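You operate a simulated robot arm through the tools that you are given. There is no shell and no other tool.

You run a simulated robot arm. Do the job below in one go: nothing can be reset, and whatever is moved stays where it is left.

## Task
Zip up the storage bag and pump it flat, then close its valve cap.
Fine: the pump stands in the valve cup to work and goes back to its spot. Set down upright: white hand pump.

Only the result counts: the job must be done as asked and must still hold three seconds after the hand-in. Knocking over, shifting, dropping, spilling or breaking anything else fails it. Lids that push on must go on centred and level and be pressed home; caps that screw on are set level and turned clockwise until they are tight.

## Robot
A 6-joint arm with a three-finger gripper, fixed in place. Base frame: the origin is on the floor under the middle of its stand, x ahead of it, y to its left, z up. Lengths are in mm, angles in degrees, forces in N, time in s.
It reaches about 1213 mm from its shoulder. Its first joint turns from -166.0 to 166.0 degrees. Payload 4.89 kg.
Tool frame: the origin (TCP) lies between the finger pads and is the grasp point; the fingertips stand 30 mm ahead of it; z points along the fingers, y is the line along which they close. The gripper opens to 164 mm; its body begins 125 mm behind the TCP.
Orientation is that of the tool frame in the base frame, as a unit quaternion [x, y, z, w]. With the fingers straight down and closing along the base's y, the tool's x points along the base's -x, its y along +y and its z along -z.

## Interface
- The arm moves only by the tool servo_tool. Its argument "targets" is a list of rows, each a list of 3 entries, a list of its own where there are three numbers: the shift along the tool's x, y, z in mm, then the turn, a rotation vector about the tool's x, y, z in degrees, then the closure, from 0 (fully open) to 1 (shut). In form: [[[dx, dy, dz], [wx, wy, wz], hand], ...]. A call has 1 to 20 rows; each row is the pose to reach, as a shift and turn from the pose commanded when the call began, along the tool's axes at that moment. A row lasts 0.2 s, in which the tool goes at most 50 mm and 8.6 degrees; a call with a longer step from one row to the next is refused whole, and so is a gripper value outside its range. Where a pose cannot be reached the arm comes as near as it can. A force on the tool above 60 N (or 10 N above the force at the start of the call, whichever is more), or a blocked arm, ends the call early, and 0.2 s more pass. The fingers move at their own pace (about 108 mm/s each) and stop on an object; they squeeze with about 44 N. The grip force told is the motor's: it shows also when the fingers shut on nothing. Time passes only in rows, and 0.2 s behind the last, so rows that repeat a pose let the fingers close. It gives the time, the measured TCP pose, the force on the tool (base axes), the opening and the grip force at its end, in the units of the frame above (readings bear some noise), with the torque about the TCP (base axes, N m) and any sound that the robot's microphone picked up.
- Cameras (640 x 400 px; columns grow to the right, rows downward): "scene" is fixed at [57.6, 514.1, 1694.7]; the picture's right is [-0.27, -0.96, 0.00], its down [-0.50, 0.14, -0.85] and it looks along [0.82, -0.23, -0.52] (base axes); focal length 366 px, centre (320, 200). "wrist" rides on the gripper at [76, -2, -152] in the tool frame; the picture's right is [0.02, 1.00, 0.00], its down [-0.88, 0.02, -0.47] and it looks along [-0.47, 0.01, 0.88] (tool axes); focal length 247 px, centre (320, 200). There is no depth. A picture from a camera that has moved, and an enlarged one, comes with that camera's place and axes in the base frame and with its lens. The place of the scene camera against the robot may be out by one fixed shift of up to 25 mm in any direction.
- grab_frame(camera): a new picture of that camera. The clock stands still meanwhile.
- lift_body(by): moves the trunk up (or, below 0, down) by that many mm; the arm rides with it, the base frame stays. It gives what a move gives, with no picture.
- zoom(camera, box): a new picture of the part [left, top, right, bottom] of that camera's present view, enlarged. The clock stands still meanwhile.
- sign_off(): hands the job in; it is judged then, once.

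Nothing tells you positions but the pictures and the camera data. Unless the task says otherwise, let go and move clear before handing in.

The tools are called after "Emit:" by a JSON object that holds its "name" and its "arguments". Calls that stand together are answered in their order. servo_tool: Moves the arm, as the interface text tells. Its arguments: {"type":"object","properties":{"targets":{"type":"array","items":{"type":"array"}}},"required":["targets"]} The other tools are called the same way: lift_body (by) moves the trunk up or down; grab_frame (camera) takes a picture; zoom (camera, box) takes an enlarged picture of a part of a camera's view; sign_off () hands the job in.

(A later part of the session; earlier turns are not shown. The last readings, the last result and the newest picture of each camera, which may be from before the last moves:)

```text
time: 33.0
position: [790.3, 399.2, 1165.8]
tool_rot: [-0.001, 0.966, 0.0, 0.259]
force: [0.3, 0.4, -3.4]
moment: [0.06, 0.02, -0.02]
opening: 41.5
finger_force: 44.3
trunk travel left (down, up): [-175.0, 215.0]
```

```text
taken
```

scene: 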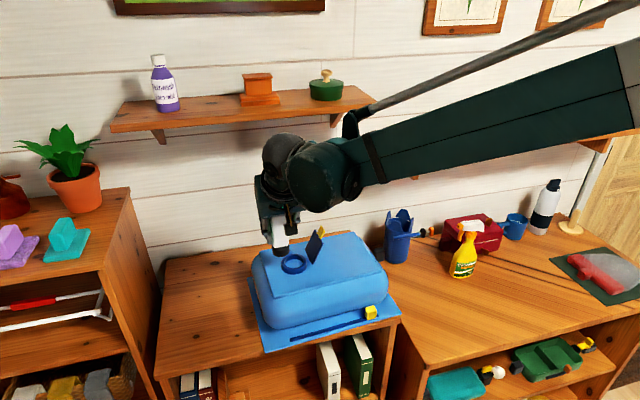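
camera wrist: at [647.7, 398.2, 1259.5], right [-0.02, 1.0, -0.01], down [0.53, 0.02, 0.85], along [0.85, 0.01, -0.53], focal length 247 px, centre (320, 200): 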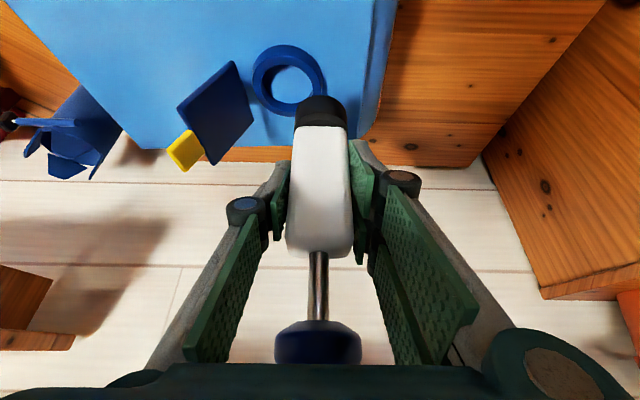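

Emit:
{"name": "zoom", "arguments": {"camera": "wrist", "box": [160, 30, 400, 190]}}

Emit:
{"name": "zoom", "arguments": {"camera": "scene", "box": [240, 200, 360, 290]}}

```text
2.50 times, centred on (280, 110) of wrist
camera zoom: at [647.7, 398.2, 1259.5], right [-0.02, 1.0, -0.01], down [0.53, 0.02, 0.85], along [0.85, 0.01, -0.53], focal length 617 px, centre (420, 425)
```

zoom: 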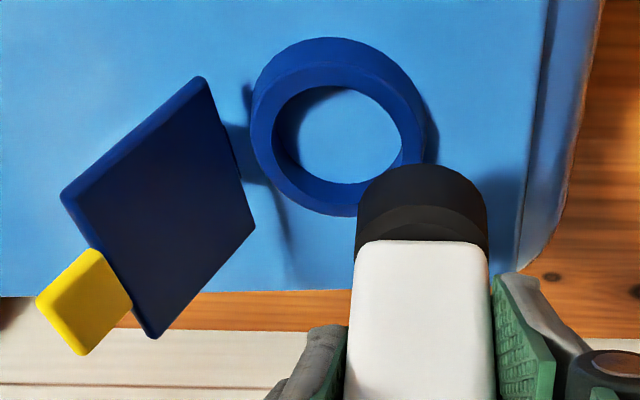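

```text
4.44 times, centred on (300, 245) of scene
camera zoom: at [57.6, 514.1, 1694.7], right [-0.27, -0.96, 0.0], down [-0.5, 0.14, -0.85], along [0.82, -0.23, -0.52], focal length 1625 px, centre (409, 0)
```

zoom: 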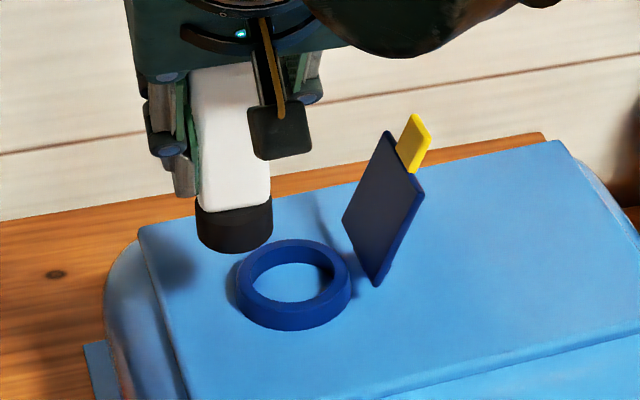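

The wrist and scene views together put the ring's rim near (790, 365), top around z 1042, with the cap leaning away toward -y. I'll move the pump over it and down to just above the rim, then compare in both cameras.

Emit:
{"name": "servo_tool", "arguments": {"targets": [[[2, -12, 1], [0, 0, 0], 0.85], [[3, -25, 1], [0, 0, 0], 0.85], [[3.5, -34.4, 2], [0, 0, 0], 0.85], [[8, -34.4, 10], [0, 0, 0], 0.85], [[16.5, -34.4, 20.5], [0, 0, 0], 0.85], [[16.5, -34.4, 20.5], [0, 0, 0], 0.85]]}}

Emit:
{"name": "zoom", "arguments": {"camera": "wrist", "box": [220, 40, 420, 180]}}

Emit:
{"name": "zoom", "arguments": {"camera": "scene", "box": [250, 220, 350, 290]}}

```text
time: 34.4
position: [785.1, 365.6, 1139.3]
tool_rot: [0.0, 0.966, 0.0, 0.259]
force: [0.0, 0.1, -3.4]
moment: [0.01, 0.02, 0.02]
opening: 41.4
finger_force: 44.0
trunk travel left (down, up): [-175.0, 215.0]
```

```text
2.86 times, centred on (320, 110) of wrist
camera zoom: at [643.9, 363.9, 1232.8], right [-0.02, 1.0, -0.01], down [0.53, 0.02, 0.85], along [0.85, 0.01, -0.53], focal length 706 px, centre (320, 457)
```

zoom: 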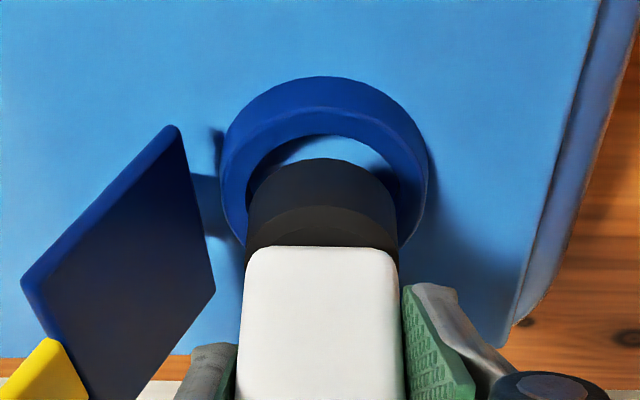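

```text
5.71 times, centred on (300, 255) of scene
camera zoom: at [57.6, 514.1, 1694.7], right [-0.27, -0.96, 0.0], down [-0.5, 0.14, -0.85], along [0.82, -0.23, -0.52], focal length 2089 px, centre (434, -114)
```

zoom: 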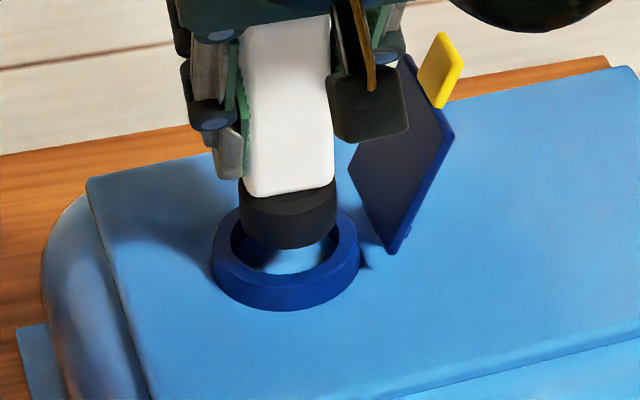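

The pump base is nearly aligned, and my estimate is that the ring centre lies about 6 mm further in +x. I'll shift by that, lower 9 mm and compare again.

Emit:
{"name": "servo_tool", "arguments": {"targets": [[[-5.2, 0, 3], [0, 0, 0], 0.85], [[-3, 0, 7], [0, 0, 0], 0.85], [[-0.7, 0, 10.8], [0, 0, 0], 0.85], [[-0.7, 0, 10.8], [0, 0, 0], 0.85]]}}

Emit:
{"name": "zoom", "arguments": {"camera": "wrist", "box": [260, 50, 380, 130]}}

Emit:
{"name": "zoom", "arguments": {"camera": "scene", "box": [270, 235, 320, 280]}}

```text
time: 35.4
position: [793.6, 366.3, 1130.2]
tool_rot: [-0.001, 0.966, 0.0, 0.259]
force: [-1.0, 0.0, -3.0]
moment: [-0.01, -0.01, -0.01]
opening: 41.3
finger_force: 43.7
trunk travel left (down, up): [-175.0, 215.0]
```

```text
5.00 times, centred on (320, 90) of wrist
camera zoom: at [651.0, 364.4, 1223.8], right [-0.02, 1.0, -0.01], down [0.53, 0.02, 0.85], along [0.85, 0.01, -0.53], focal length 1235 px, centre (320, 750)
```

zoom: 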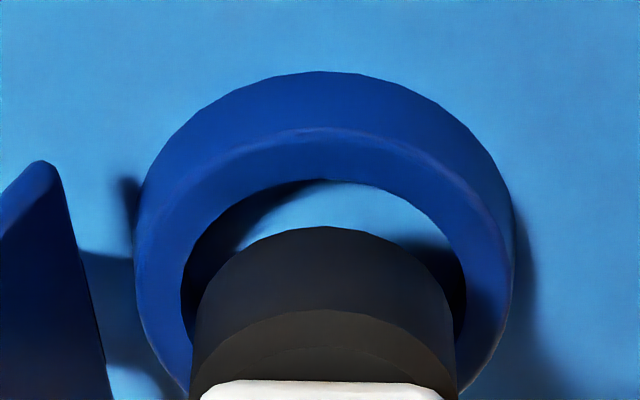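

```text
8.89 times, centred on (295, 258) of scene
camera zoom: at [57.6, 514.1, 1694.7], right [-0.27, -0.96, 0.0], down [-0.5, 0.14, -0.85], along [0.82, -0.23, -0.52], focal length 3250 px, centre (542, -311)
```

zoom: 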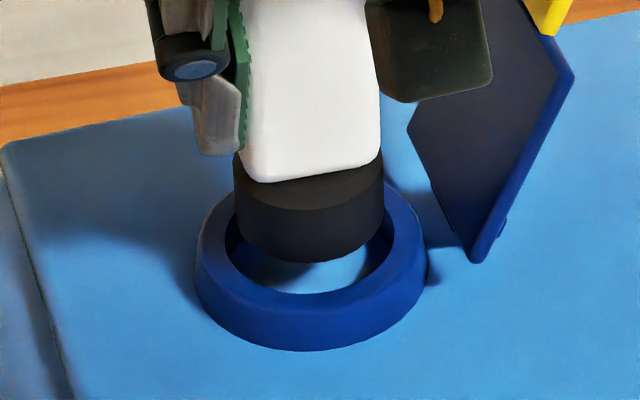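

Both cameras show the base centred over the ring within 1–2 mm, about 7 mm above the rim. I'll lower slowly into the cup.

Emit:
{"name": "servo_tool", "arguments": {"targets": [[[2, -0.3, 3.5], [0, 0, 0], 0.85], [[4, -0.3, 6.9], [0, 0, 0], 0.85], [[6, -0.3, 10.4], [0, 0, 0], 0.85], [[7.5, -0.3, 13], [0, 0, 0], 0.85], [[7.5, -0.3, 13], [0, 0, 0], 0.85]]}}

Emit:
{"name": "zoom", "arguments": {"camera": "wrist", "box": [260, 50, 380, 130]}}

Emit:
{"name": "zoom", "arguments": {"camera": "scene", "box": [270, 235, 320, 280]}}

```text
time: 36.6
position: [793.0, 366.5, 1116.8]
tool_rot: [0.0, 0.966, 0.0, 0.26]
force: [11.2, 5.6, 33.8]
moment: [0.33, -0.22, -0.06]
opening: 41.7
finger_force: 44.1
trunk travel left (down, up): [-175.0, 215.0]
```

```text
5.00 times, centred on (320, 90) of wrist
camera zoom: at [650.2, 364.5, 1209.6], right [-0.02, 1.0, -0.01], down [0.52, 0.02, 0.85], along [0.85, 0.01, -0.52], focal length 1235 px, centre (320, 750)
```

zoom: 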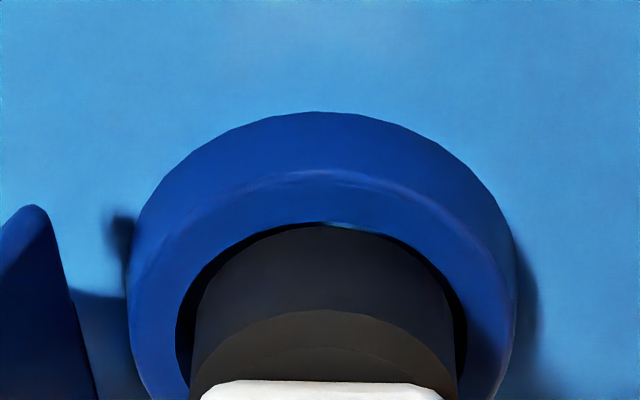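

```text
8.89 times, centred on (295, 258) of scene
camera zoom: at [57.6, 514.1, 1694.7], right [-0.27, -0.96, 0.0], down [-0.5, 0.14, -0.85], along [0.82, -0.23, -0.52], focal length 3250 px, centre (542, -311)
```

zoom: 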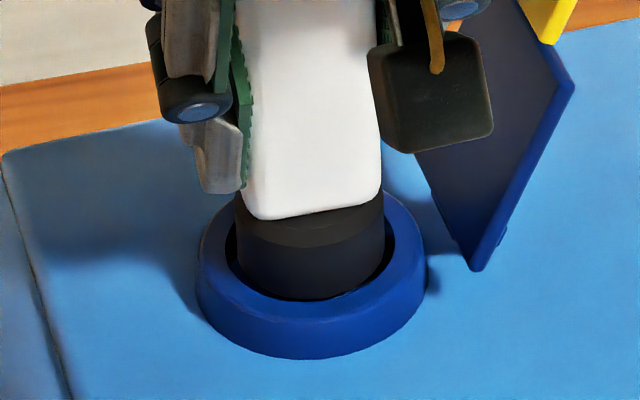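

Contact: 34 N upward, and the ring has sunk a couple of mm. I need to know whether the base is in the cup or on the rim, so I'll zoom in further.

Emit:
{"name": "zoom", "arguments": {"camera": "wrist", "box": [280, 80, 360, 130]}}

Emit:
{"name": "zoom", "arguments": {"camera": "scene", "box": [278, 245, 318, 275]}}

Emit:
{"name": "grab_frame", "arguments": {"camera": "wrist"}}

```text
8.00 times, centred on (320, 105) of wrist
camera zoom: at [650.2, 364.5, 1209.6], right [-0.02, 1.0, -0.01], down [0.52, 0.02, 0.85], along [0.85, 0.01, -0.52], focal length 1976 px, centre (320, 960)
```

zoom: 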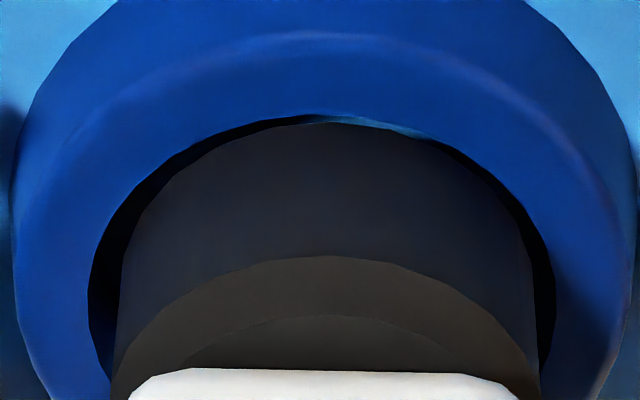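

```text
13.33 times, centred on (298, 260) of scene
camera zoom: at [57.6, 514.1, 1694.7], right [-0.27, -0.96, 0.0], down [-0.5, 0.14, -0.85], along [0.82, -0.23, -0.52], focal length 4875 px, centre (613, -600)
```

zoom: 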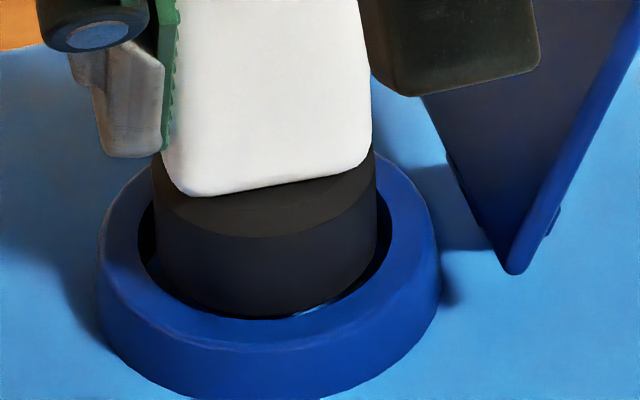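

```text
taken
camera wrist: at [650.2, 364.5, 1209.6], right [-0.02, 1.0, -0.01], down [0.52, 0.02, 0.85], along [0.85, 0.01, -0.52], focal length 247 px, centre (320, 200)
```

wrist: 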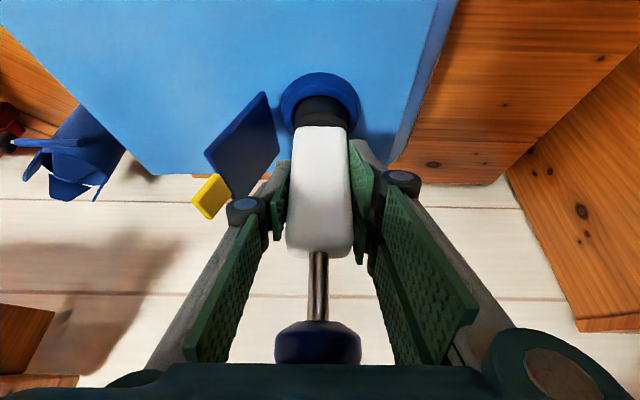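

The base sits only 0–3 mm below the rim top, so it may be catching an edge, and the reaction points toward +x, +y. I'll lift 5 mm, nudge +1.5 mm in x, and look again.

Emit:
{"name": "servo_tool", "arguments": {"targets": [[[-2.5, 0, -4.3], [0, 0, 0], 0.85], [[-3.8, 0, -3.6], [0, 0, 0], 0.85], [[-3.8, 0, -3.6], [0, 0, 0], 0.85]]}}

Emit:
{"name": "zoom", "arguments": {"camera": "wrist", "box": [280, 80, 360, 130]}}

Emit:
{"name": "zoom", "arguments": {"camera": "scene", "box": [278, 245, 318, 275]}}

```text
time: 37.4
position: [794.2, 367.4, 1120.5]
tool_rot: [0.0, 0.966, -0.001, 0.258]
force: [-0.3, 0.6, -3.4]
moment: [0.01, 0.03, 0.02]
opening: 41.3
finger_force: 44.3
trunk travel left (down, up): [-175.0, 215.0]
```

```text
8.00 times, centred on (320, 105) of wrist
camera zoom: at [651.8, 365.0, 1213.7], right [-0.02, 1.0, -0.01], down [0.53, 0.02, 0.85], along [0.85, 0.01, -0.53], focal length 1976 px, centre (320, 960)
```

zoom: 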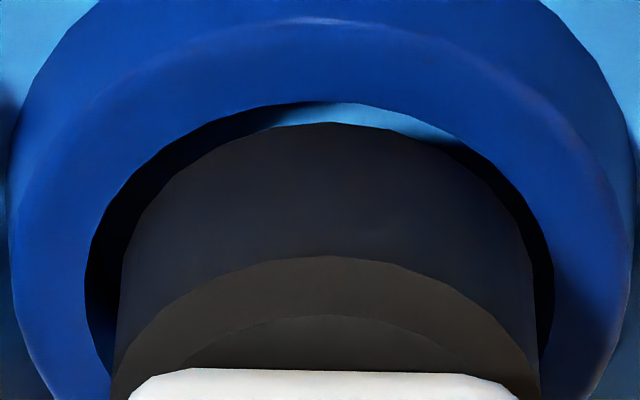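

```text
13.33 times, centred on (298, 260) of scene
camera zoom: at [57.6, 514.1, 1694.7], right [-0.27, -0.96, 0.0], down [-0.5, 0.14, -0.85], along [0.82, -0.23, -0.52], focal length 4875 px, centre (613, -600)
```

zoom: 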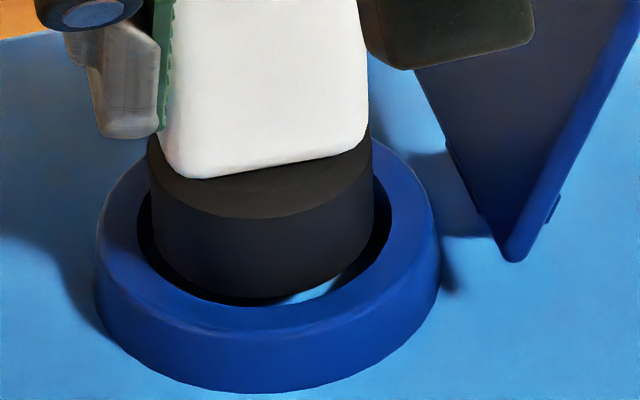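

The base now hangs slightly inside the rim without contact, a touch too far +y. I'll shift -0.7 mm in y and lower in 1 mm steps.

Emit:
{"name": "servo_tool", "arguments": {"targets": [[[0, -0.7, 0], [0, 0, 0], 0.85], [[0.5, -0.7, 0.87], [0, 0, 0], 0.85], [[1, -0.7, 1.73], [0, 0, 0], 0.85], [[1.5, -0.7, 2.6], [0, 0, 0], 0.85], [[2, -0.7, 3.46], [0, 0, 0], 0.85]]}}

Emit:
{"name": "zoom", "arguments": {"camera": "scene", "box": [278, 245, 318, 275]}}

Emit:
{"name": "zoom", "arguments": {"camera": "wrist", "box": [280, 80, 360, 130]}}

```text
time: 38.6
position: [794.1, 365.6, 1116.5]
tool_rot: [0.0, 0.966, 0.0, 0.259]
force: [-0.1, 0.5, -3.1]
moment: [0.02, 0.05, -0.03]
opening: 41.6
finger_force: 44.3
trunk travel left (down, up): [-175.0, 215.0]
```

```text
13.33 times, centred on (298, 260) of scene
camera zoom: at [57.6, 514.1, 1694.7], right [-0.27, -0.96, 0.0], down [-0.5, 0.14, -0.85], along [0.82, -0.23, -0.52], focal length 4875 px, centre (613, -600)
```

zoom: 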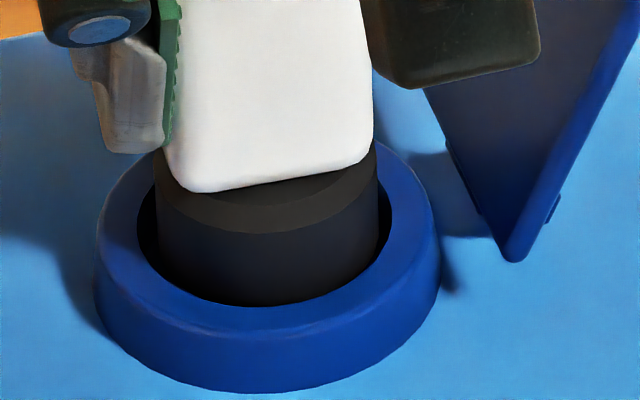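

```text
8.00 times, centred on (320, 105) of wrist
camera zoom: at [652.2, 363.9, 1209.4], right [-0.02, 1.0, -0.01], down [0.53, 0.02, 0.85], along [0.85, 0.01, -0.53], focal length 1976 px, centre (320, 960)
```

zoom: 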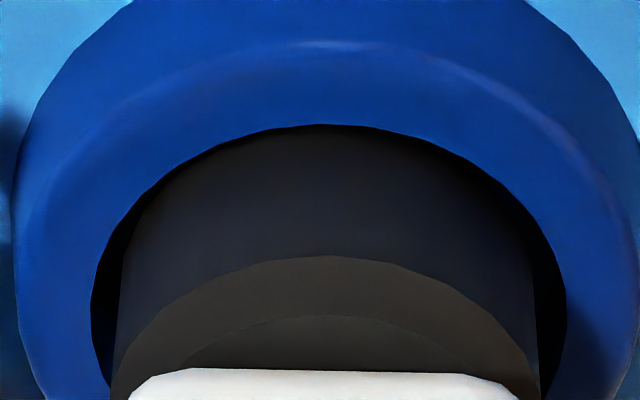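

No contact at this height now, so the base is slipping into the cup. I'll continue in 1 mm steps.

Emit:
{"name": "servo_tool", "arguments": {"targets": [[[0.5, 0, 0.87], [0, 0, 0], 0.85], [[1, 0, 1.73], [0, 0, 0], 0.85], [[1.5, 0, 2.6], [0, 0, 0], 0.85], [[2, 0, 3.46], [0, 0, 0], 0.85], [[2.5, 0, 4.33], [0, 0, 0], 0.85], [[3, 0, 5.2], [0, 0, 0], 0.85]]}}

Emit:
{"name": "zoom", "arguments": {"camera": "scene", "box": [278, 245, 318, 275]}}

```text
time: 40.0
position: [794.1, 365.7, 1111.0]
tool_rot: [0.0, 0.966, 0.0, 0.259]
force: [0.2, 0.3, -3.0]
moment: [0.01, 0.03, 0.04]
opening: 41.3
finger_force: 44.6
trunk travel left (down, up): [-175.0, 215.0]
```

```text
13.33 times, centred on (298, 260) of scene
camera zoom: at [57.6, 514.1, 1694.7], right [-0.27, -0.96, 0.0], down [-0.5, 0.14, -0.85], along [0.82, -0.23, -0.52], focal length 4875 px, centre (613, -600)
```

zoom: 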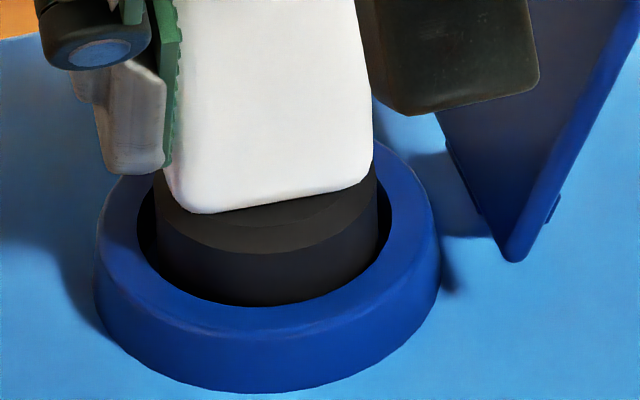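

It's in the cup with no lateral force. I'll keep lowering until it touches the floor.

Emit:
{"name": "servo_tool", "arguments": {"targets": [[[0.5, 0, 0.87], [0, 0, 0], 0.85], [[1, 0, 1.73], [0, 0, 0], 0.85], [[1.5, 0, 2.6], [0, 0, 0], 0.85], [[1.5, 0, 2.6], [0, 0, 0], 0.85]]}}

Emit:
{"name": "servo_tool", "arguments": {"targets": [[[0.5, 0, 0.87], [0, 0, 0], 0.85], [[1, 0, 1.73], [0, 0, 0], 0.85], [[1, 0, 1.73], [0, 0, 0], 0.85]]}}

Emit:
{"name": "zoom", "arguments": {"camera": "scene", "box": [278, 245, 318, 275]}}

```text
time: 41.0
position: [795.4, 365.7, 1107.8]
tool_rot: [0.0, 0.966, 0.0, 0.26]
force: [0.1, -0.3, -2.8]
moment: [0.01, 0.02, 0.0]
opening: 41.5
finger_force: 44.2
trunk travel left (down, up): [-175.0, 215.0]
```

```text
time: 41.8
position: [795.0, 364.7, 1105.7]
tool_rot: [0.0, 0.966, 0.0, 0.259]
force: [0.5, 0.5, -3.6]
moment: [0.04, 0.03, -0.02]
opening: 41.5
finger_force: 44.5
trunk travel left (down, up): [-175.0, 215.0]
```

```text
13.33 times, centred on (298, 260) of scene
camera zoom: at [57.6, 514.1, 1694.7], right [-0.27, -0.96, 0.0], down [-0.5, 0.14, -0.85], along [0.82, -0.23, -0.52], focal length 4875 px, centre (613, -600)
```

zoom: 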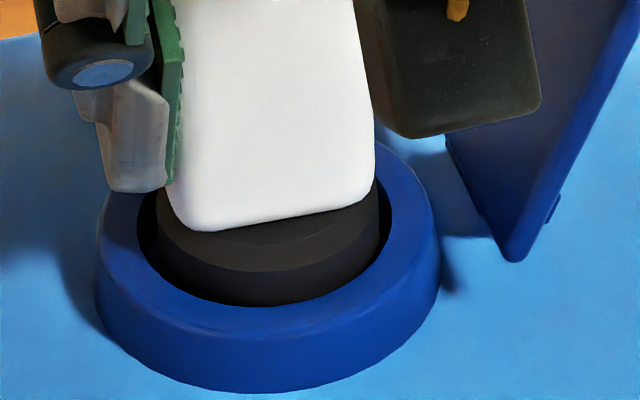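

Still free at z 1105.7. I'll continue another few millimetres.

Emit:
{"name": "servo_tool", "arguments": {"targets": [[[0.5, 0, 0.87], [0, 0, 0], 0.85], [[1, 0, 1.73], [0, 0, 0], 0.85], [[1, 0, 1.73], [0, 0, 0], 0.85]]}}

Emit:
{"name": "servo_tool", "arguments": {"targets": [[[0.5, 0, 0.87], [0, 0, 0], 0.85], [[1, 0, 1.73], [0, 0, 0], 0.85], [[1, 0, 1.73], [0, 0, 0], 0.85]]}}

```text
time: 42.6
position: [794.2, 365.4, 1104.6]
tool_rot: [-0.001, 0.966, 0.0, 0.259]
force: [5.7, 7.3, 26.1]
moment: [0.42, -0.49, 0.06]
opening: 41.7
finger_force: 44.3
trunk travel left (down, up): [-175.0, 215.0]
```

```text
time: 43.4
position: [793.3, 364.1, 1102.2]
tool_rot: [0.0, 0.966, 0.0, 0.259]
force: [7.1, 8.1, 26.6]
moment: [0.45, -0.62, 0.07]
opening: 41.4
finger_force: 43.9
trunk travel left (down, up): [-175.0, 215.0]
```

It touched the floor at about z 1104.5, around 13 mm into the cup. I'll back off 2 mm to unload it and check before letting go.

Emit:
{"name": "servo_tool", "arguments": {"targets": [[[-0.5, 0, -0.87], [0, 0, 0], 0.85], [[-1, 0, -1.73], [0, 0, 0], 0.85], [[-1, 0, -1.73], [0, 0, 0], 0.85]]}}

Emit:
{"name": "zoom", "arguments": {"camera": "scene", "box": [240, 200, 360, 290]}}

Emit:
{"name": "grab_frame", "arguments": {"camera": "wrist"}}

```text
time: 44.2
position: [793.2, 363.8, 1103.6]
tool_rot: [0.0, 0.966, 0.0, 0.259]
force: [-1.9, -1.2, 2.2]
moment: [-0.2, 0.03, -0.06]
opening: 41.5
finger_force: 44.3
trunk travel left (down, up): [-175.0, 215.0]
```

```text
4.44 times, centred on (300, 245) of scene
camera zoom: at [57.6, 514.1, 1694.7], right [-0.27, -0.96, 0.0], down [-0.5, 0.14, -0.85], along [0.82, -0.23, -0.52], focal length 1625 px, centre (409, 0)
```

zoom: 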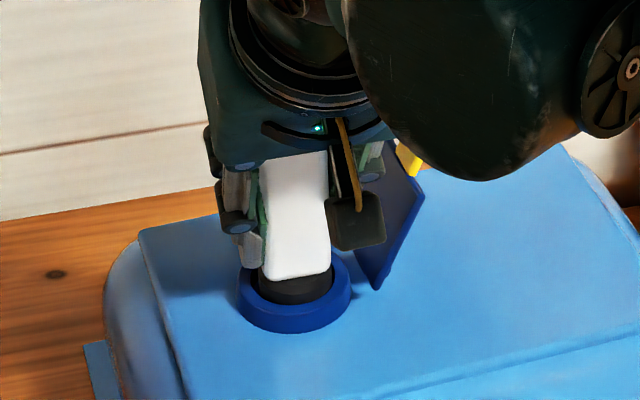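

```text
taken
camera wrist: at [651.1, 363.3, 1197.0], right [-0.02, 1.0, -0.01], down [0.53, 0.02, 0.85], along [0.85, 0.01, -0.53], focal length 247 px, centre (320, 200)
```

wrist: 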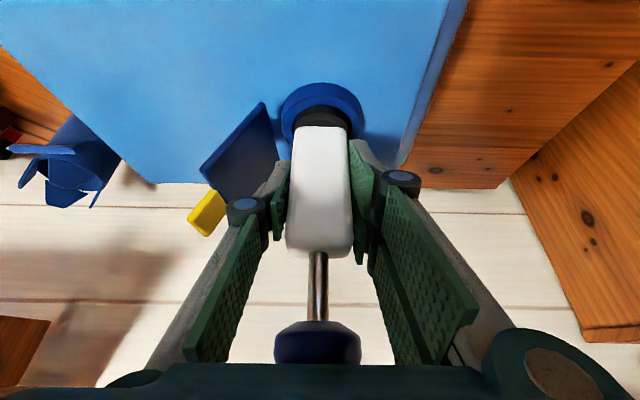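

It's seated. I'll open the fingers just to about 60 mm, keeping the thumb clear of the cap, and see whether the pump stands on its own.

Emit:
{"name": "servo_tool", "arguments": {"targets": [[[0, 0, 0], [0, 0, 0], 0.74], [[0, 0, 0], [0, 0, 0], 0.7], [[0, 0, 0], [0, 0, 0], 0.66], [[0, 0, 0], [0, 0, 0], 0.63], [[0, 0, 0], [0, 0, 0], 0.63]]}}

Emit:
{"name": "grab_frame", "arguments": {"camera": "wrist"}}

Emit:
{"name": "zoom", "arguments": {"camera": "scene", "box": [240, 200, 360, 290]}}

```text
time: 45.4
position: [793.1, 365.0, 1104.2]
tool_rot: [0.0, 0.966, 0.0, 0.258]
force: [0.7, 0.3, 0.8]
moment: [-0.01, 0.0, 0.01]
opening: 60.7
finger_force: 0.1
trunk travel left (down, up): [-175.0, 215.0]
```

```text
taken
camera wrist: at [651.5, 363.6, 1197.1], right [-0.02, 1.0, -0.01], down [0.53, 0.02, 0.85], along [0.85, 0.01, -0.53], focal length 247 px, centre (320, 200)
```

wrist: 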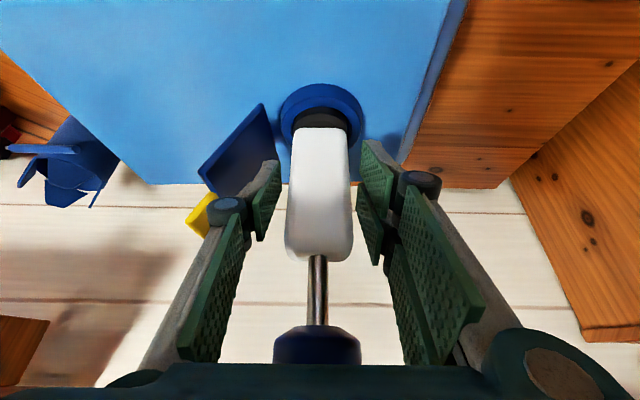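

```text
4.44 times, centred on (300, 245) of scene
camera zoom: at [57.6, 514.1, 1694.7], right [-0.27, -0.96, 0.0], down [-0.5, 0.14, -0.85], along [0.82, -0.23, -0.52], focal length 1625 px, centre (409, 0)
```

zoom: 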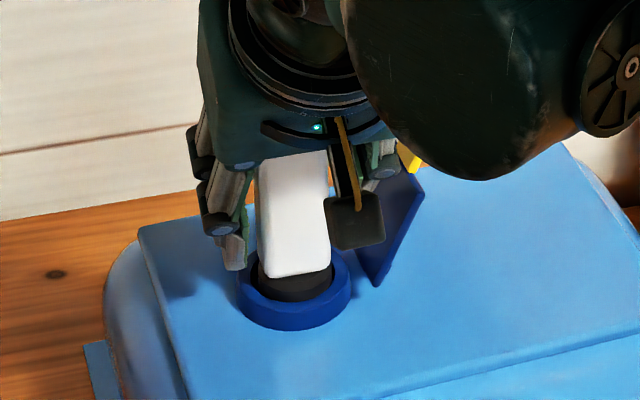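

The pump stands by itself in the cup. I'll withdraw back along the tool axis past the knob.

Emit:
{"name": "servo_tool", "arguments": {"targets": [[[0, 0, -15], [0, 0, 0], 0.63], [[0, 0, -35], [0, 0, 0], 0.63], [[0, 0, -60], [0, 0, 0], 0.63], [[0, 0, -90], [0, 0, 0], 0.63], [[0, 0, -120], [0, 0, 0], 0.63], [[0, 0, -150], [0, 0, 0], 0.63], [[0, 0, -170], [0, 0, 0], 0.63], [[0, 0, -170], [0, 0, 0], 1], [[0, 0, -170], [0, 0, 0], 1], [[0, 0, -170], [0, 0, 0], 1]]}}

Emit:
{"name": "grab_frame", "arguments": {"camera": "wrist"}}

Emit:
{"name": "zoom", "arguments": {"camera": "scene", "box": [230, 170, 370, 290]}}

```text
time: 47.6
position: [710.4, 364.4, 1249.7]
tool_rot: [0.0, 0.966, 0.0, 0.259]
force: [-0.2, 0.5, -0.7]
moment: [-0.03, 0.02, -0.02]
opening: 0.3
finger_force: 44.1
trunk travel left (down, up): [-175.0, 215.0]
```

```text
taken
camera wrist: at [567.8, 363.5, 1342.8], right [-0.02, 1.0, -0.01], down [0.53, 0.02, 0.85], along [0.85, 0.01, -0.53], focal length 247 px, centre (320, 200)
```

wrist: 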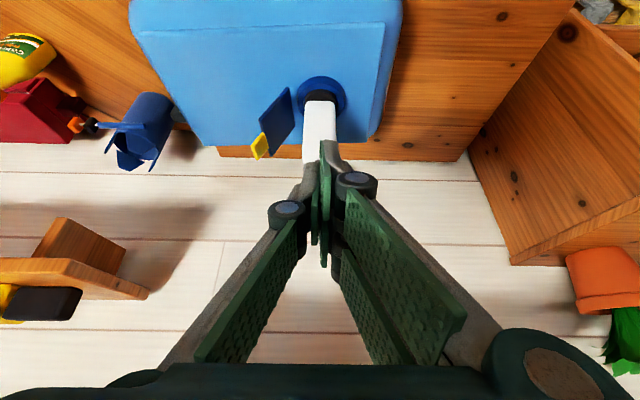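

```text
3.33 times, centred on (300, 230) of scene
camera zoom: at [57.6, 514.1, 1694.7], right [-0.27, -0.96, 0.0], down [-0.5, 0.14, -0.85], along [0.82, -0.23, -0.52], focal length 1219 px, centre (387, 100)
```

zoom: 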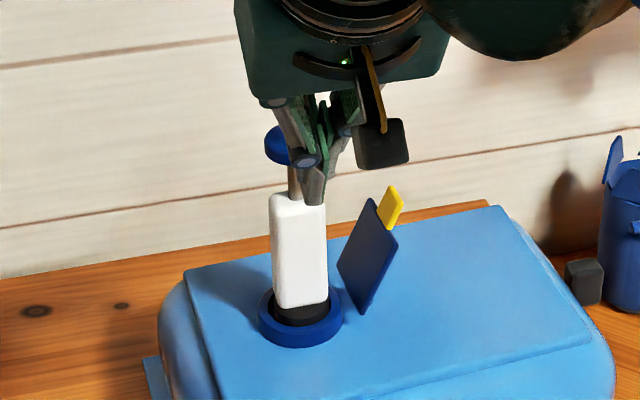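

The pump stands nearly upright. I'll open the fingers briefly to get a clear view of the knob so I can place the push point on it.

Emit:
{"name": "servo_tool", "arguments": {"targets": [[[0, 0, -30], [0, 0, 0], 0.5], [[0, 0, -30], [0, 0, 0], 0.4], [[0, 0, -30], [0, 0, 0], 0.4], [[0, 0, -30], [0, 0, 0], 0.4]]}}

Emit:
{"name": "zoom", "arguments": {"camera": "wrist", "box": [240, 60, 400, 220]}}

Emit:
{"name": "zoom", "arguments": {"camera": "scene", "box": [230, 170, 370, 290]}}

```text
time: 48.6
position: [694.7, 367.2, 1277.6]
tool_rot: [0.0, 0.966, 0.0, 0.259]
force: [0.5, -0.3, -0.9]
moment: [0.0, -0.03, 0.06]
opening: 98.4
finger_force: 0.0
trunk travel left (down, up): [-175.0, 215.0]
```

```text
2.50 times, centred on (320, 140) of wrist
camera zoom: at [552.1, 364.4, 1370.2], right [-0.02, 1.0, -0.01], down [0.53, 0.02, 0.85], along [0.85, 0.01, -0.53], focal length 617 px, centre (320, 350)
```

zoom: 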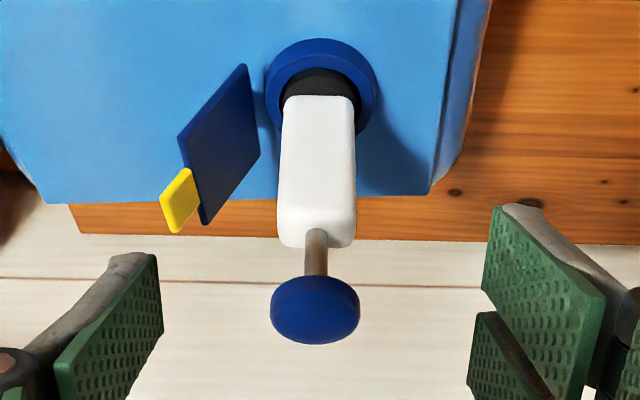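

```text
3.33 times, centred on (300, 230) of scene
camera zoom: at [57.6, 514.1, 1694.7], right [-0.27, -0.96, 0.0], down [-0.5, 0.14, -0.85], along [0.82, -0.23, -0.52], focal length 1219 px, centre (387, 100)
```

zoom: 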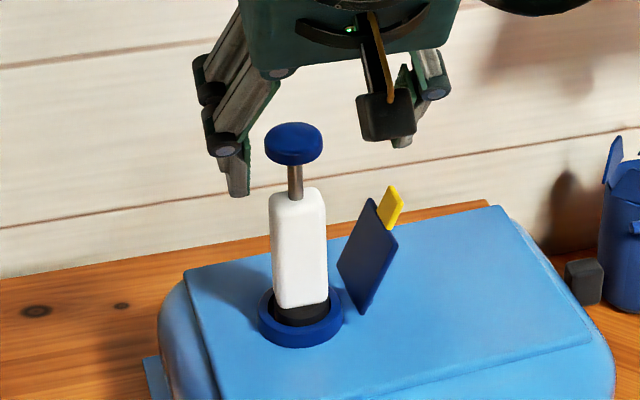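

The knob is centred near (794, 364) with its top about z 1194. I'll close the fingers and move so the lowest fingertip sits just above the knob's centre.

Emit:
{"name": "servo_tool", "arguments": {"targets": [[[0, 0, 0], [0, 0, 0], 1], [[0, 0, 0], [0, 0, 0], 1], [[-17, -2, 14], [0, 0, 0], 1], [[-34, -4, 28], [0, 0, 0], 1], [[-51, -6, 42], [0, 0, 0], 1], [[-68, -8, 55], [0, 0, 0], 1], [[-85, -9.2, 69.4], [0, 0, 0], 1], [[-85, -9.2, 69.4], [0, 0, 0], 1]]}}

Emit:
{"name": "zoom", "arguments": {"camera": "wrist", "box": [240, 60, 400, 260]}}

Emit:
{"name": "zoom", "arguments": {"camera": "scene", "box": [230, 170, 370, 290]}}

```text
time: 50.4
position: [802.2, 358.9, 1258.2]
tool_rot: [-0.001, 0.966, 0.0, 0.259]
force: [0.4, 0.5, -0.2]
moment: [-0.03, -0.02, -0.02]
opening: 0.0
finger_force: 44.2
trunk travel left (down, up): [-175.0, 215.0]
```

```text
2.00 times, centred on (320, 160) of wrist
camera zoom: at [660.0, 356.6, 1351.3], right [-0.02, 1.0, -0.01], down [0.53, 0.02, 0.85], along [0.85, 0.01, -0.53], focal length 494 px, centre (320, 280)
```

zoom: 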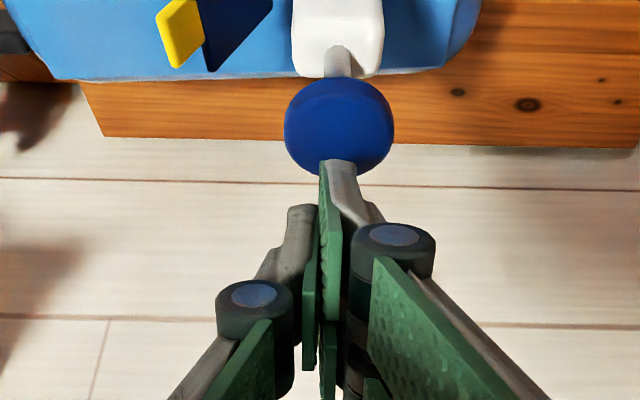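

```text
3.33 times, centred on (300, 230) of scene
camera zoom: at [57.6, 514.1, 1694.7], right [-0.27, -0.96, 0.0], down [-0.5, 0.14, -0.85], along [0.82, -0.23, -0.52], focal length 1219 px, centre (387, 100)
```

zoom: 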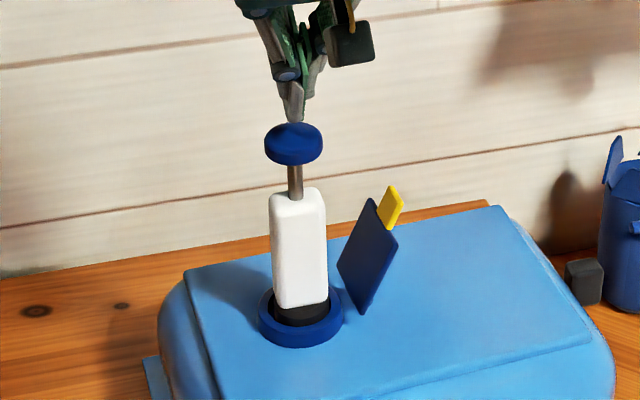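

The fingertip is over the knob. I'll lower in small steps until it touches.

Emit:
{"name": "servo_tool", "arguments": {"targets": [[[2, 0, 3.5], [0, 0, 0], 1], [[4, 0, 6.9], [0, 0, 0], 1], [[6, 0, 10.4], [0, 0, 0], 1], [[8, 0, 13.9], [0, 0, 0], 1], [[10, 0, 17.3], [0, 0, 0], 1], [[12, 0, 20.8], [0, 0, 0], 1]]}}

Emit:
{"name": "zoom", "arguments": {"camera": "scene", "box": [230, 170, 370, 290]}}

Emit:
{"name": "zoom", "arguments": {"camera": "wrist", "box": [240, 60, 400, 260]}}

```text
time: 51.8
position: [802.7, 356.7, 1235.9]
tool_rot: [0.0, 0.966, 0.001, 0.259]
force: [-0.9, -0.2, 2.5]
moment: [0.04, 0.05, 0.01]
opening: 0.0
finger_force: 44.1
trunk travel left (down, up): [-175.0, 215.0]
```

```text
3.33 times, centred on (300, 230) of scene
camera zoom: at [57.6, 514.1, 1694.7], right [-0.27, -0.96, 0.0], down [-0.5, 0.14, -0.85], along [0.82, -0.23, -0.52], focal length 1219 px, centre (387, 100)
```

zoom: 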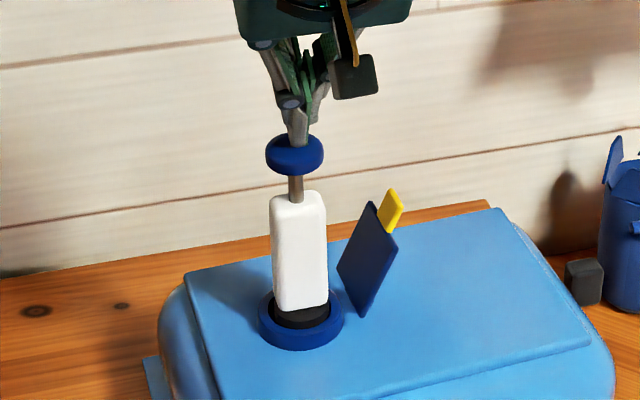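

```text
2.00 times, centred on (320, 160) of wrist
camera zoom: at [660.3, 354.7, 1328.9], right [-0.02, 1.0, -0.01], down [0.53, 0.02, 0.85], along [0.85, 0.01, -0.53], focal length 494 px, centre (320, 280)
```

zoom: 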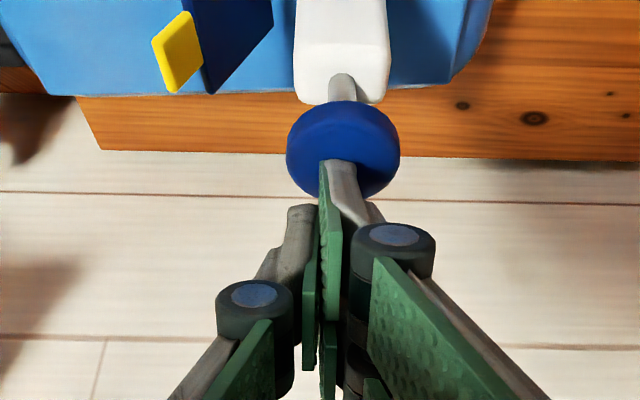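

The knob is moving down with only 2.5 N, so the stroke is light. I'll press on through the stroke.

Emit:
{"name": "servo_tool", "arguments": {"targets": [[[2, 0, 3.5], [0, 0, 0], 1], [[4, 0, 6.9], [0, 0, 0], 1], [[6, 0, 10.4], [0, 0, 0], 1], [[8, 0, 13.9], [0, 0, 0], 1], [[10, 0, 17.3], [0, 0, 0], 1], [[12, 0, 20.8], [0, 0, 0], 1], [[13, 0, 22.5], [0, 0, 0], 1], [[13, 0, 22.5], [0, 0, 0], 1]]}}

Emit:
{"name": "zoom", "arguments": {"camera": "scene", "box": [230, 170, 370, 290]}}

Emit:
{"name": "zoom", "arguments": {"camera": "wrist", "box": [240, 60, 400, 260]}}

```text
time: 53.6
position: [801.1, 356.9, 1209.3]
tool_rot: [0.0, 0.966, 0.001, 0.259]
force: [0.0, -0.1, 4.0]
moment: [0.06, 0.03, 0.02]
opening: 0.1
finger_force: 43.7
trunk travel left (down, up): [-175.0, 215.0]
```

```text
3.33 times, centred on (300, 230) of scene
camera zoom: at [57.6, 514.1, 1694.7], right [-0.27, -0.96, 0.0], down [-0.5, 0.14, -0.85], along [0.82, -0.23, -0.52], focal length 1219 px, centre (387, 100)
```

zoom: 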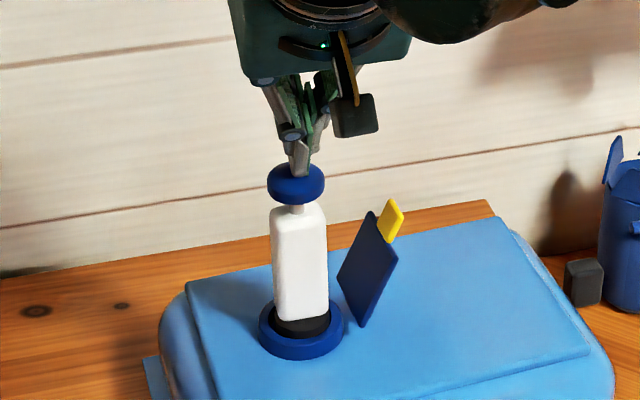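

```text
2.00 times, centred on (320, 160) of wrist
camera zoom: at [659.8, 354.8, 1302.5], right [-0.02, 1.0, -0.01], down [0.53, 0.02, 0.85], along [0.85, 0.01, -0.53], focal length 494 px, centre (320, 280)
```

zoom: 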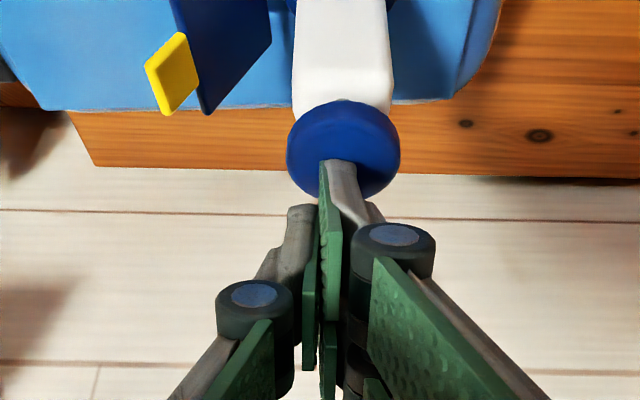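

The stroke works: the bag's top has sunk a bit and the knob is almost down. I'll press the last few mm, then lift and see if the handle returns on its own.

Emit:
{"name": "servo_tool", "arguments": {"targets": [[[1.5, 0, 2.6], [0, 0, 0], 1], [[3, 0, 5.2], [0, 0, 0], 1], [[4, 0, 6.9], [0, 0, 0], 1], [[4, 0, 6.9], [0, 0, 0], 1]]}}

Emit:
{"name": "servo_tool", "arguments": {"targets": [[[-6, 0, -10.4], [0, 0, 0], 1], [[-12, 0, -20.8], [0, 0, 0], 1], [[-18, 0, -31.2], [0, 0, 0], 1], [[-24, 0, -41.6], [0, 0, 0], 1], [[-30, 0, -52], [0, 0, 0], 1], [[-30, 0, -52], [0, 0, 0], 1]]}}

Emit:
{"name": "zoom", "arguments": {"camera": "scene", "box": [230, 170, 370, 290]}}

Emit:
{"name": "zoom", "arguments": {"camera": "wrist", "box": [240, 60, 400, 260]}}

```text
time: 54.6
position: [801.1, 357.3, 1202.2]
tool_rot: [0.0, 0.966, 0.0, 0.259]
force: [0.0, 1.0, 6.0]
moment: [0.03, 0.06, -0.02]
opening: 0.1
finger_force: 43.6
trunk travel left (down, up): [-175.0, 215.0]
```

```text
time: 56.0
position: [801.5, 357.0, 1262.1]
tool_rot: [0.0, 0.966, 0.0, 0.258]
force: [-0.1, 0.8, 0.3]
moment: [0.02, 0.0, -0.01]
opening: 0.1
finger_force: 44.0
trunk travel left (down, up): [-175.0, 215.0]
```

```text
3.33 times, centred on (300, 230) of scene
camera zoom: at [57.6, 514.1, 1694.7], right [-0.27, -0.96, 0.0], down [-0.5, 0.14, -0.85], along [0.82, -0.23, -0.52], focal length 1219 px, centre (387, 100)
```

zoom: 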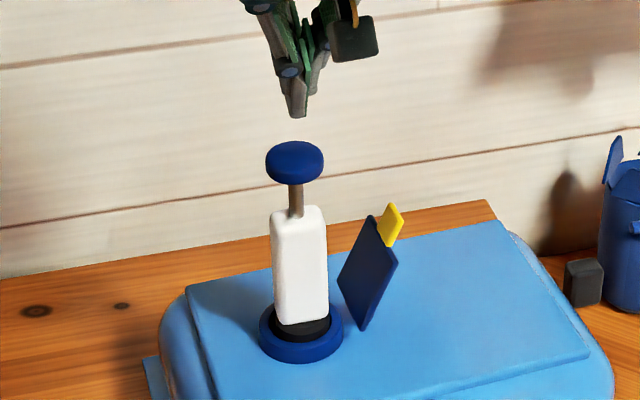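

```text
2.00 times, centred on (320, 160) of wrist
camera zoom: at [659.6, 354.7, 1354.5], right [-0.02, 1.0, -0.01], down [0.53, 0.02, 0.85], along [0.85, 0.01, -0.53], focal length 494 px, centre (320, 280)
```

zoom: 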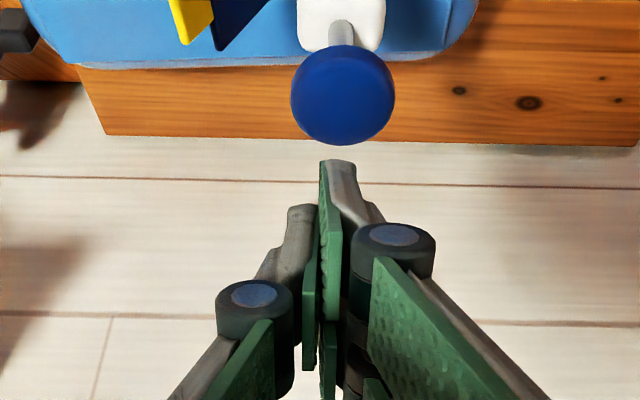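

The handle springs back by itself, and the bag sank about 16 mm with that stroke. I'll do a second stroke, slightly deeper.

Emit:
{"name": "servo_tool", "arguments": {"targets": [[[6, 0, 10.4], [0, 0, 0], 1], [[12, 0, 20.8], [0, 0, 0], 1], [[16, 0, 27.7], [0, 0, 0], 1], [[20, 0, 34.6], [0, 0, 0], 1], [[24, 0, 41.6], [0, 0, 0], 1], [[28, 0, 48.5], [0, 0, 0], 1], [[32, 0, 55.4], [0, 0, 0], 1], [[36, 0, 62.4], [0, 0, 0], 1], [[36, 0, 62.4], [0, 0, 0], 1]]}}

Emit:
{"name": "zoom", "arguments": {"camera": "scene", "box": [230, 170, 370, 290]}}

```text
time: 58.0
position: [801.7, 355.9, 1191.5]
tool_rot: [0.0, 0.966, 0.001, 0.259]
force: [-1.2, -1.6, 4.5]
moment: [0.01, 0.02, 0.01]
opening: 0.0
finger_force: 44.3
trunk travel left (down, up): [-175.0, 215.0]
```

```text
3.33 times, centred on (300, 230) of scene
camera zoom: at [57.6, 514.1, 1694.7], right [-0.27, -0.96, 0.0], down [-0.5, 0.14, -0.85], along [0.82, -0.23, -0.52], focal length 1219 px, centre (387, 100)
```

zoom: 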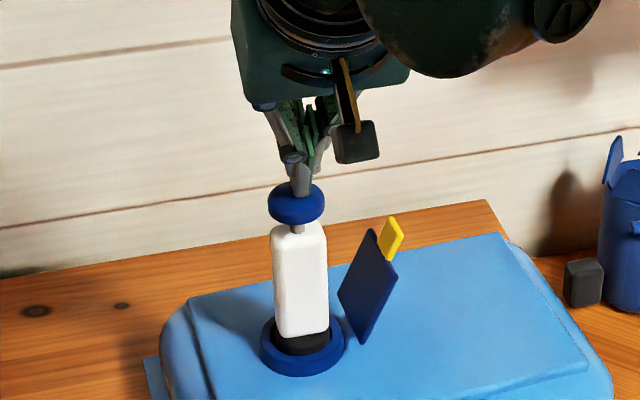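

The bag continues to sink. I'll press the remaining part of this stroke and then release.

Emit:
{"name": "servo_tool", "arguments": {"targets": [[[1.5, 0, 2.6], [0, 0, 0], 1], [[3, 0, 5.2], [0, 0, 0], 1], [[4.5, 0, 7.8], [0, 0, 0], 1], [[6, 0, 10.4], [0, 0, 0], 1], [[6, 0, 10.4], [0, 0, 0], 1]]}}

Emit:
{"name": "zoom", "arguments": {"camera": "scene", "box": [230, 170, 370, 290]}}

Emit:
{"name": "servo_tool", "arguments": {"targets": [[[-6, 0, -10.4], [0, 0, 0], 1], [[-12, 0, -20.8], [0, 0, 0], 1], [[-18, 0, -31.2], [0, 0, 0], 1], [[-24, 0, -41.6], [0, 0, 0], 1], [[-28, 0, -48.5], [0, 0, 0], 1], [[-28, 0, -48.5], [0, 0, 0], 1]]}}

Emit:
{"name": "zoom", "arguments": {"camera": "scene", "box": [230, 170, 370, 290]}}

Emit:
{"name": "zoom", "arguments": {"camera": "wrist", "box": [240, 60, 400, 260]}}

```text
time: 59.2
position: [801.4, 357.7, 1177.8]
tool_rot: [0.0, 0.966, 0.001, 0.259]
force: [-0.8, -1.3, 6.0]
moment: [-0.02, 0.08, 0.03]
opening: 0.0
finger_force: 43.8
trunk travel left (down, up): [-175.0, 215.0]
```

```text
3.33 times, centred on (300, 230) of scene
camera zoom: at [57.6, 514.1, 1694.7], right [-0.27, -0.96, 0.0], down [-0.5, 0.14, -0.85], along [0.82, -0.23, -0.52], focal length 1219 px, centre (387, 100)
```

zoom: 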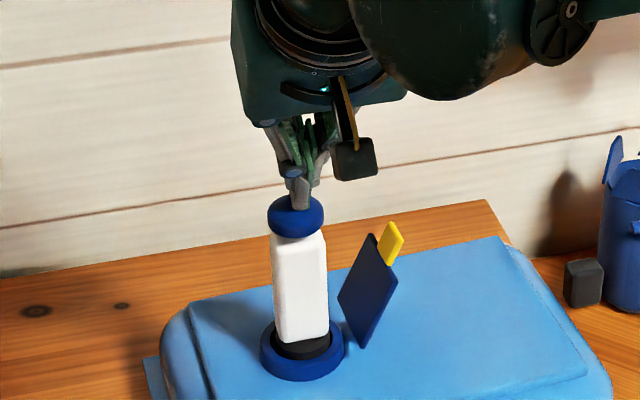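

```text
time: 60.6
position: [802.3, 357.2, 1235.1]
tool_rot: [0.0, 0.966, 0.0, 0.259]
force: [0.0, 0.3, -0.2]
moment: [-0.01, -0.01, 0.0]
opening: 0.0
finger_force: 44.0
trunk travel left (down, up): [-175.0, 215.0]
```

```text
3.33 times, centred on (300, 230) of scene
camera zoom: at [57.6, 514.1, 1694.7], right [-0.27, -0.96, 0.0], down [-0.5, 0.14, -0.85], along [0.82, -0.23, -0.52], focal length 1219 px, centre (387, 100)
```

zoom: 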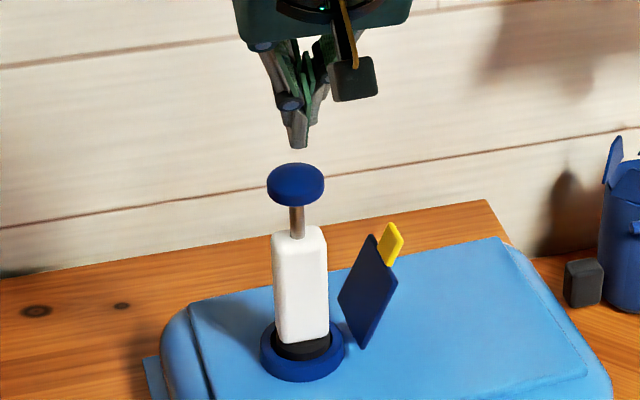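

```text
2.00 times, centred on (320, 160) of wrist
camera zoom: at [660.1, 355.0, 1327.6], right [-0.02, 1.0, -0.01], down [0.53, 0.02, 0.85], along [0.85, 0.01, -0.53], focal length 494 px, centre (320, 280)
```

zoom: 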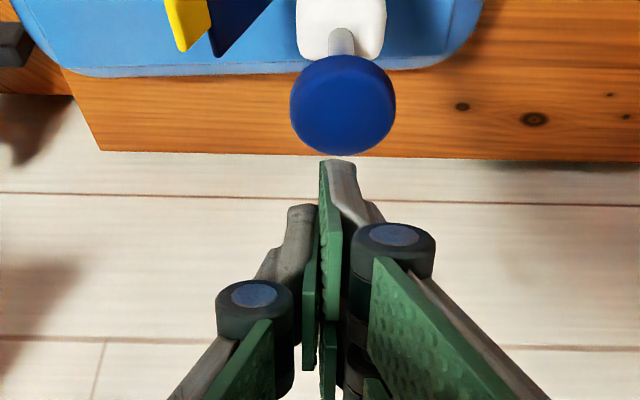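

Two strokes are done, each lowering the bag around 16 mm. Third stroke.

Emit:
{"name": "servo_tool", "arguments": {"targets": [[[5, 0, 8.7], [0, 0, 0], 1], [[10, 0, 17.3], [0, 0, 0], 1], [[14, 0, 24.2], [0, 0, 0], 1], [[18, 0, 31.2], [0, 0, 0], 1], [[21, 0, 36.4], [0, 0, 0], 1], [[24, 0, 41.6], [0, 0, 0], 1], [[27, 0, 46.8], [0, 0, 0], 1], [[30, 0, 52], [0, 0, 0], 1], [[33, 0, 57.2], [0, 0, 0], 1], [[36, 0, 62.4], [0, 0, 0], 1], [[37.5, 0, 65], [0, 0, 0], 1], [[37.5, 0, 65], [0, 0, 0], 1]]}}

Emit:
{"name": "zoom", "arguments": {"camera": "scene", "box": [230, 170, 370, 290]}}

Emit:
{"name": "servo_tool", "arguments": {"targets": [[[-6, 0, -10.4], [0, 0, 0], 1], [[-12, 0, -20.8], [0, 0, 0], 1], [[-18, 0, -31.2], [0, 0, 0], 1], [[-24, 0, -41.6], [0, 0, 0], 1], [[-28, 0, -48.5], [0, 0, 0], 1], [[-28, 0, -48.5], [0, 0, 0], 1]]}}

Emit:
{"name": "zoom", "arguments": {"camera": "scene", "box": [230, 170, 370, 290]}}

Emit:
{"name": "zoom", "arguments": {"camera": "wrist", "box": [240, 60, 400, 260]}}

```text
time: 63.2
position: [800.8, 356.4, 1158.2]
tool_rot: [0.001, 0.966, 0.0, 0.259]
force: [-0.5, 1.3, 5.3]
moment: [0.07, 0.08, 0.0]
opening: 0.1
finger_force: 44.2
trunk travel left (down, up): [-175.0, 215.0]
```

```text
3.33 times, centred on (300, 230) of scene
camera zoom: at [57.6, 514.1, 1694.7], right [-0.27, -0.96, 0.0], down [-0.5, 0.14, -0.85], along [0.82, -0.23, -0.52], focal length 1219 px, centre (387, 100)
```

zoom: 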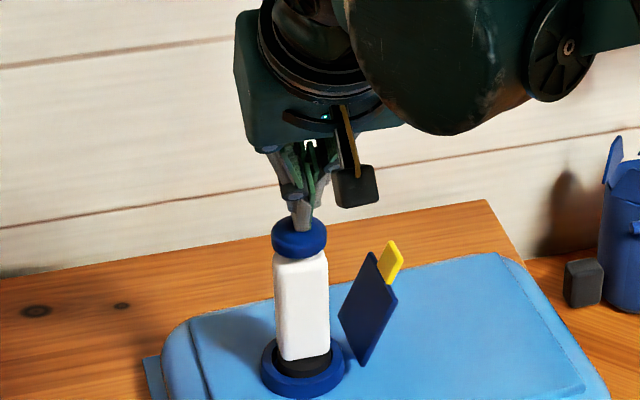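

```text
time: 64.6
position: [802.1, 356.7, 1212.9]
tool_rot: [-0.001, 0.966, 0.001, 0.26]
force: [0.0, 0.1, -0.2]
moment: [0.01, -0.04, 0.0]
opening: 0.2
finger_force: 43.8
trunk travel left (down, up): [-175.0, 215.0]
```

```text
3.33 times, centred on (300, 230) of scene
camera zoom: at [57.6, 514.1, 1694.7], right [-0.27, -0.96, 0.0], down [-0.5, 0.14, -0.85], along [0.82, -0.23, -0.52], focal length 1219 px, centre (387, 100)
```

zoom: 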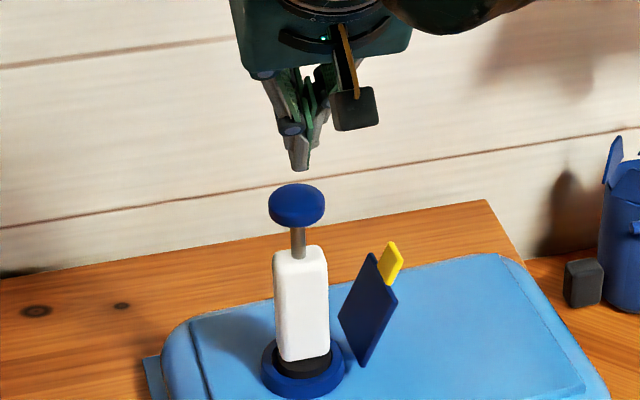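

```text
2.00 times, centred on (320, 160) of wrist
camera zoom: at [660.1, 354.6, 1307.2], right [-0.02, 1.0, -0.01], down [0.53, 0.02, 0.85], along [0.85, 0.01, -0.53], focal length 494 px, centre (320, 280)
```

zoom: 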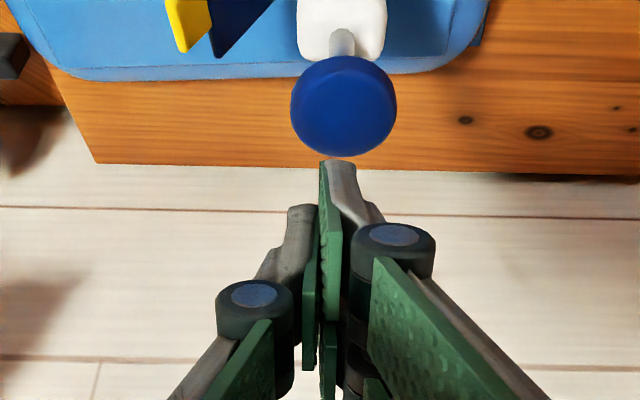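

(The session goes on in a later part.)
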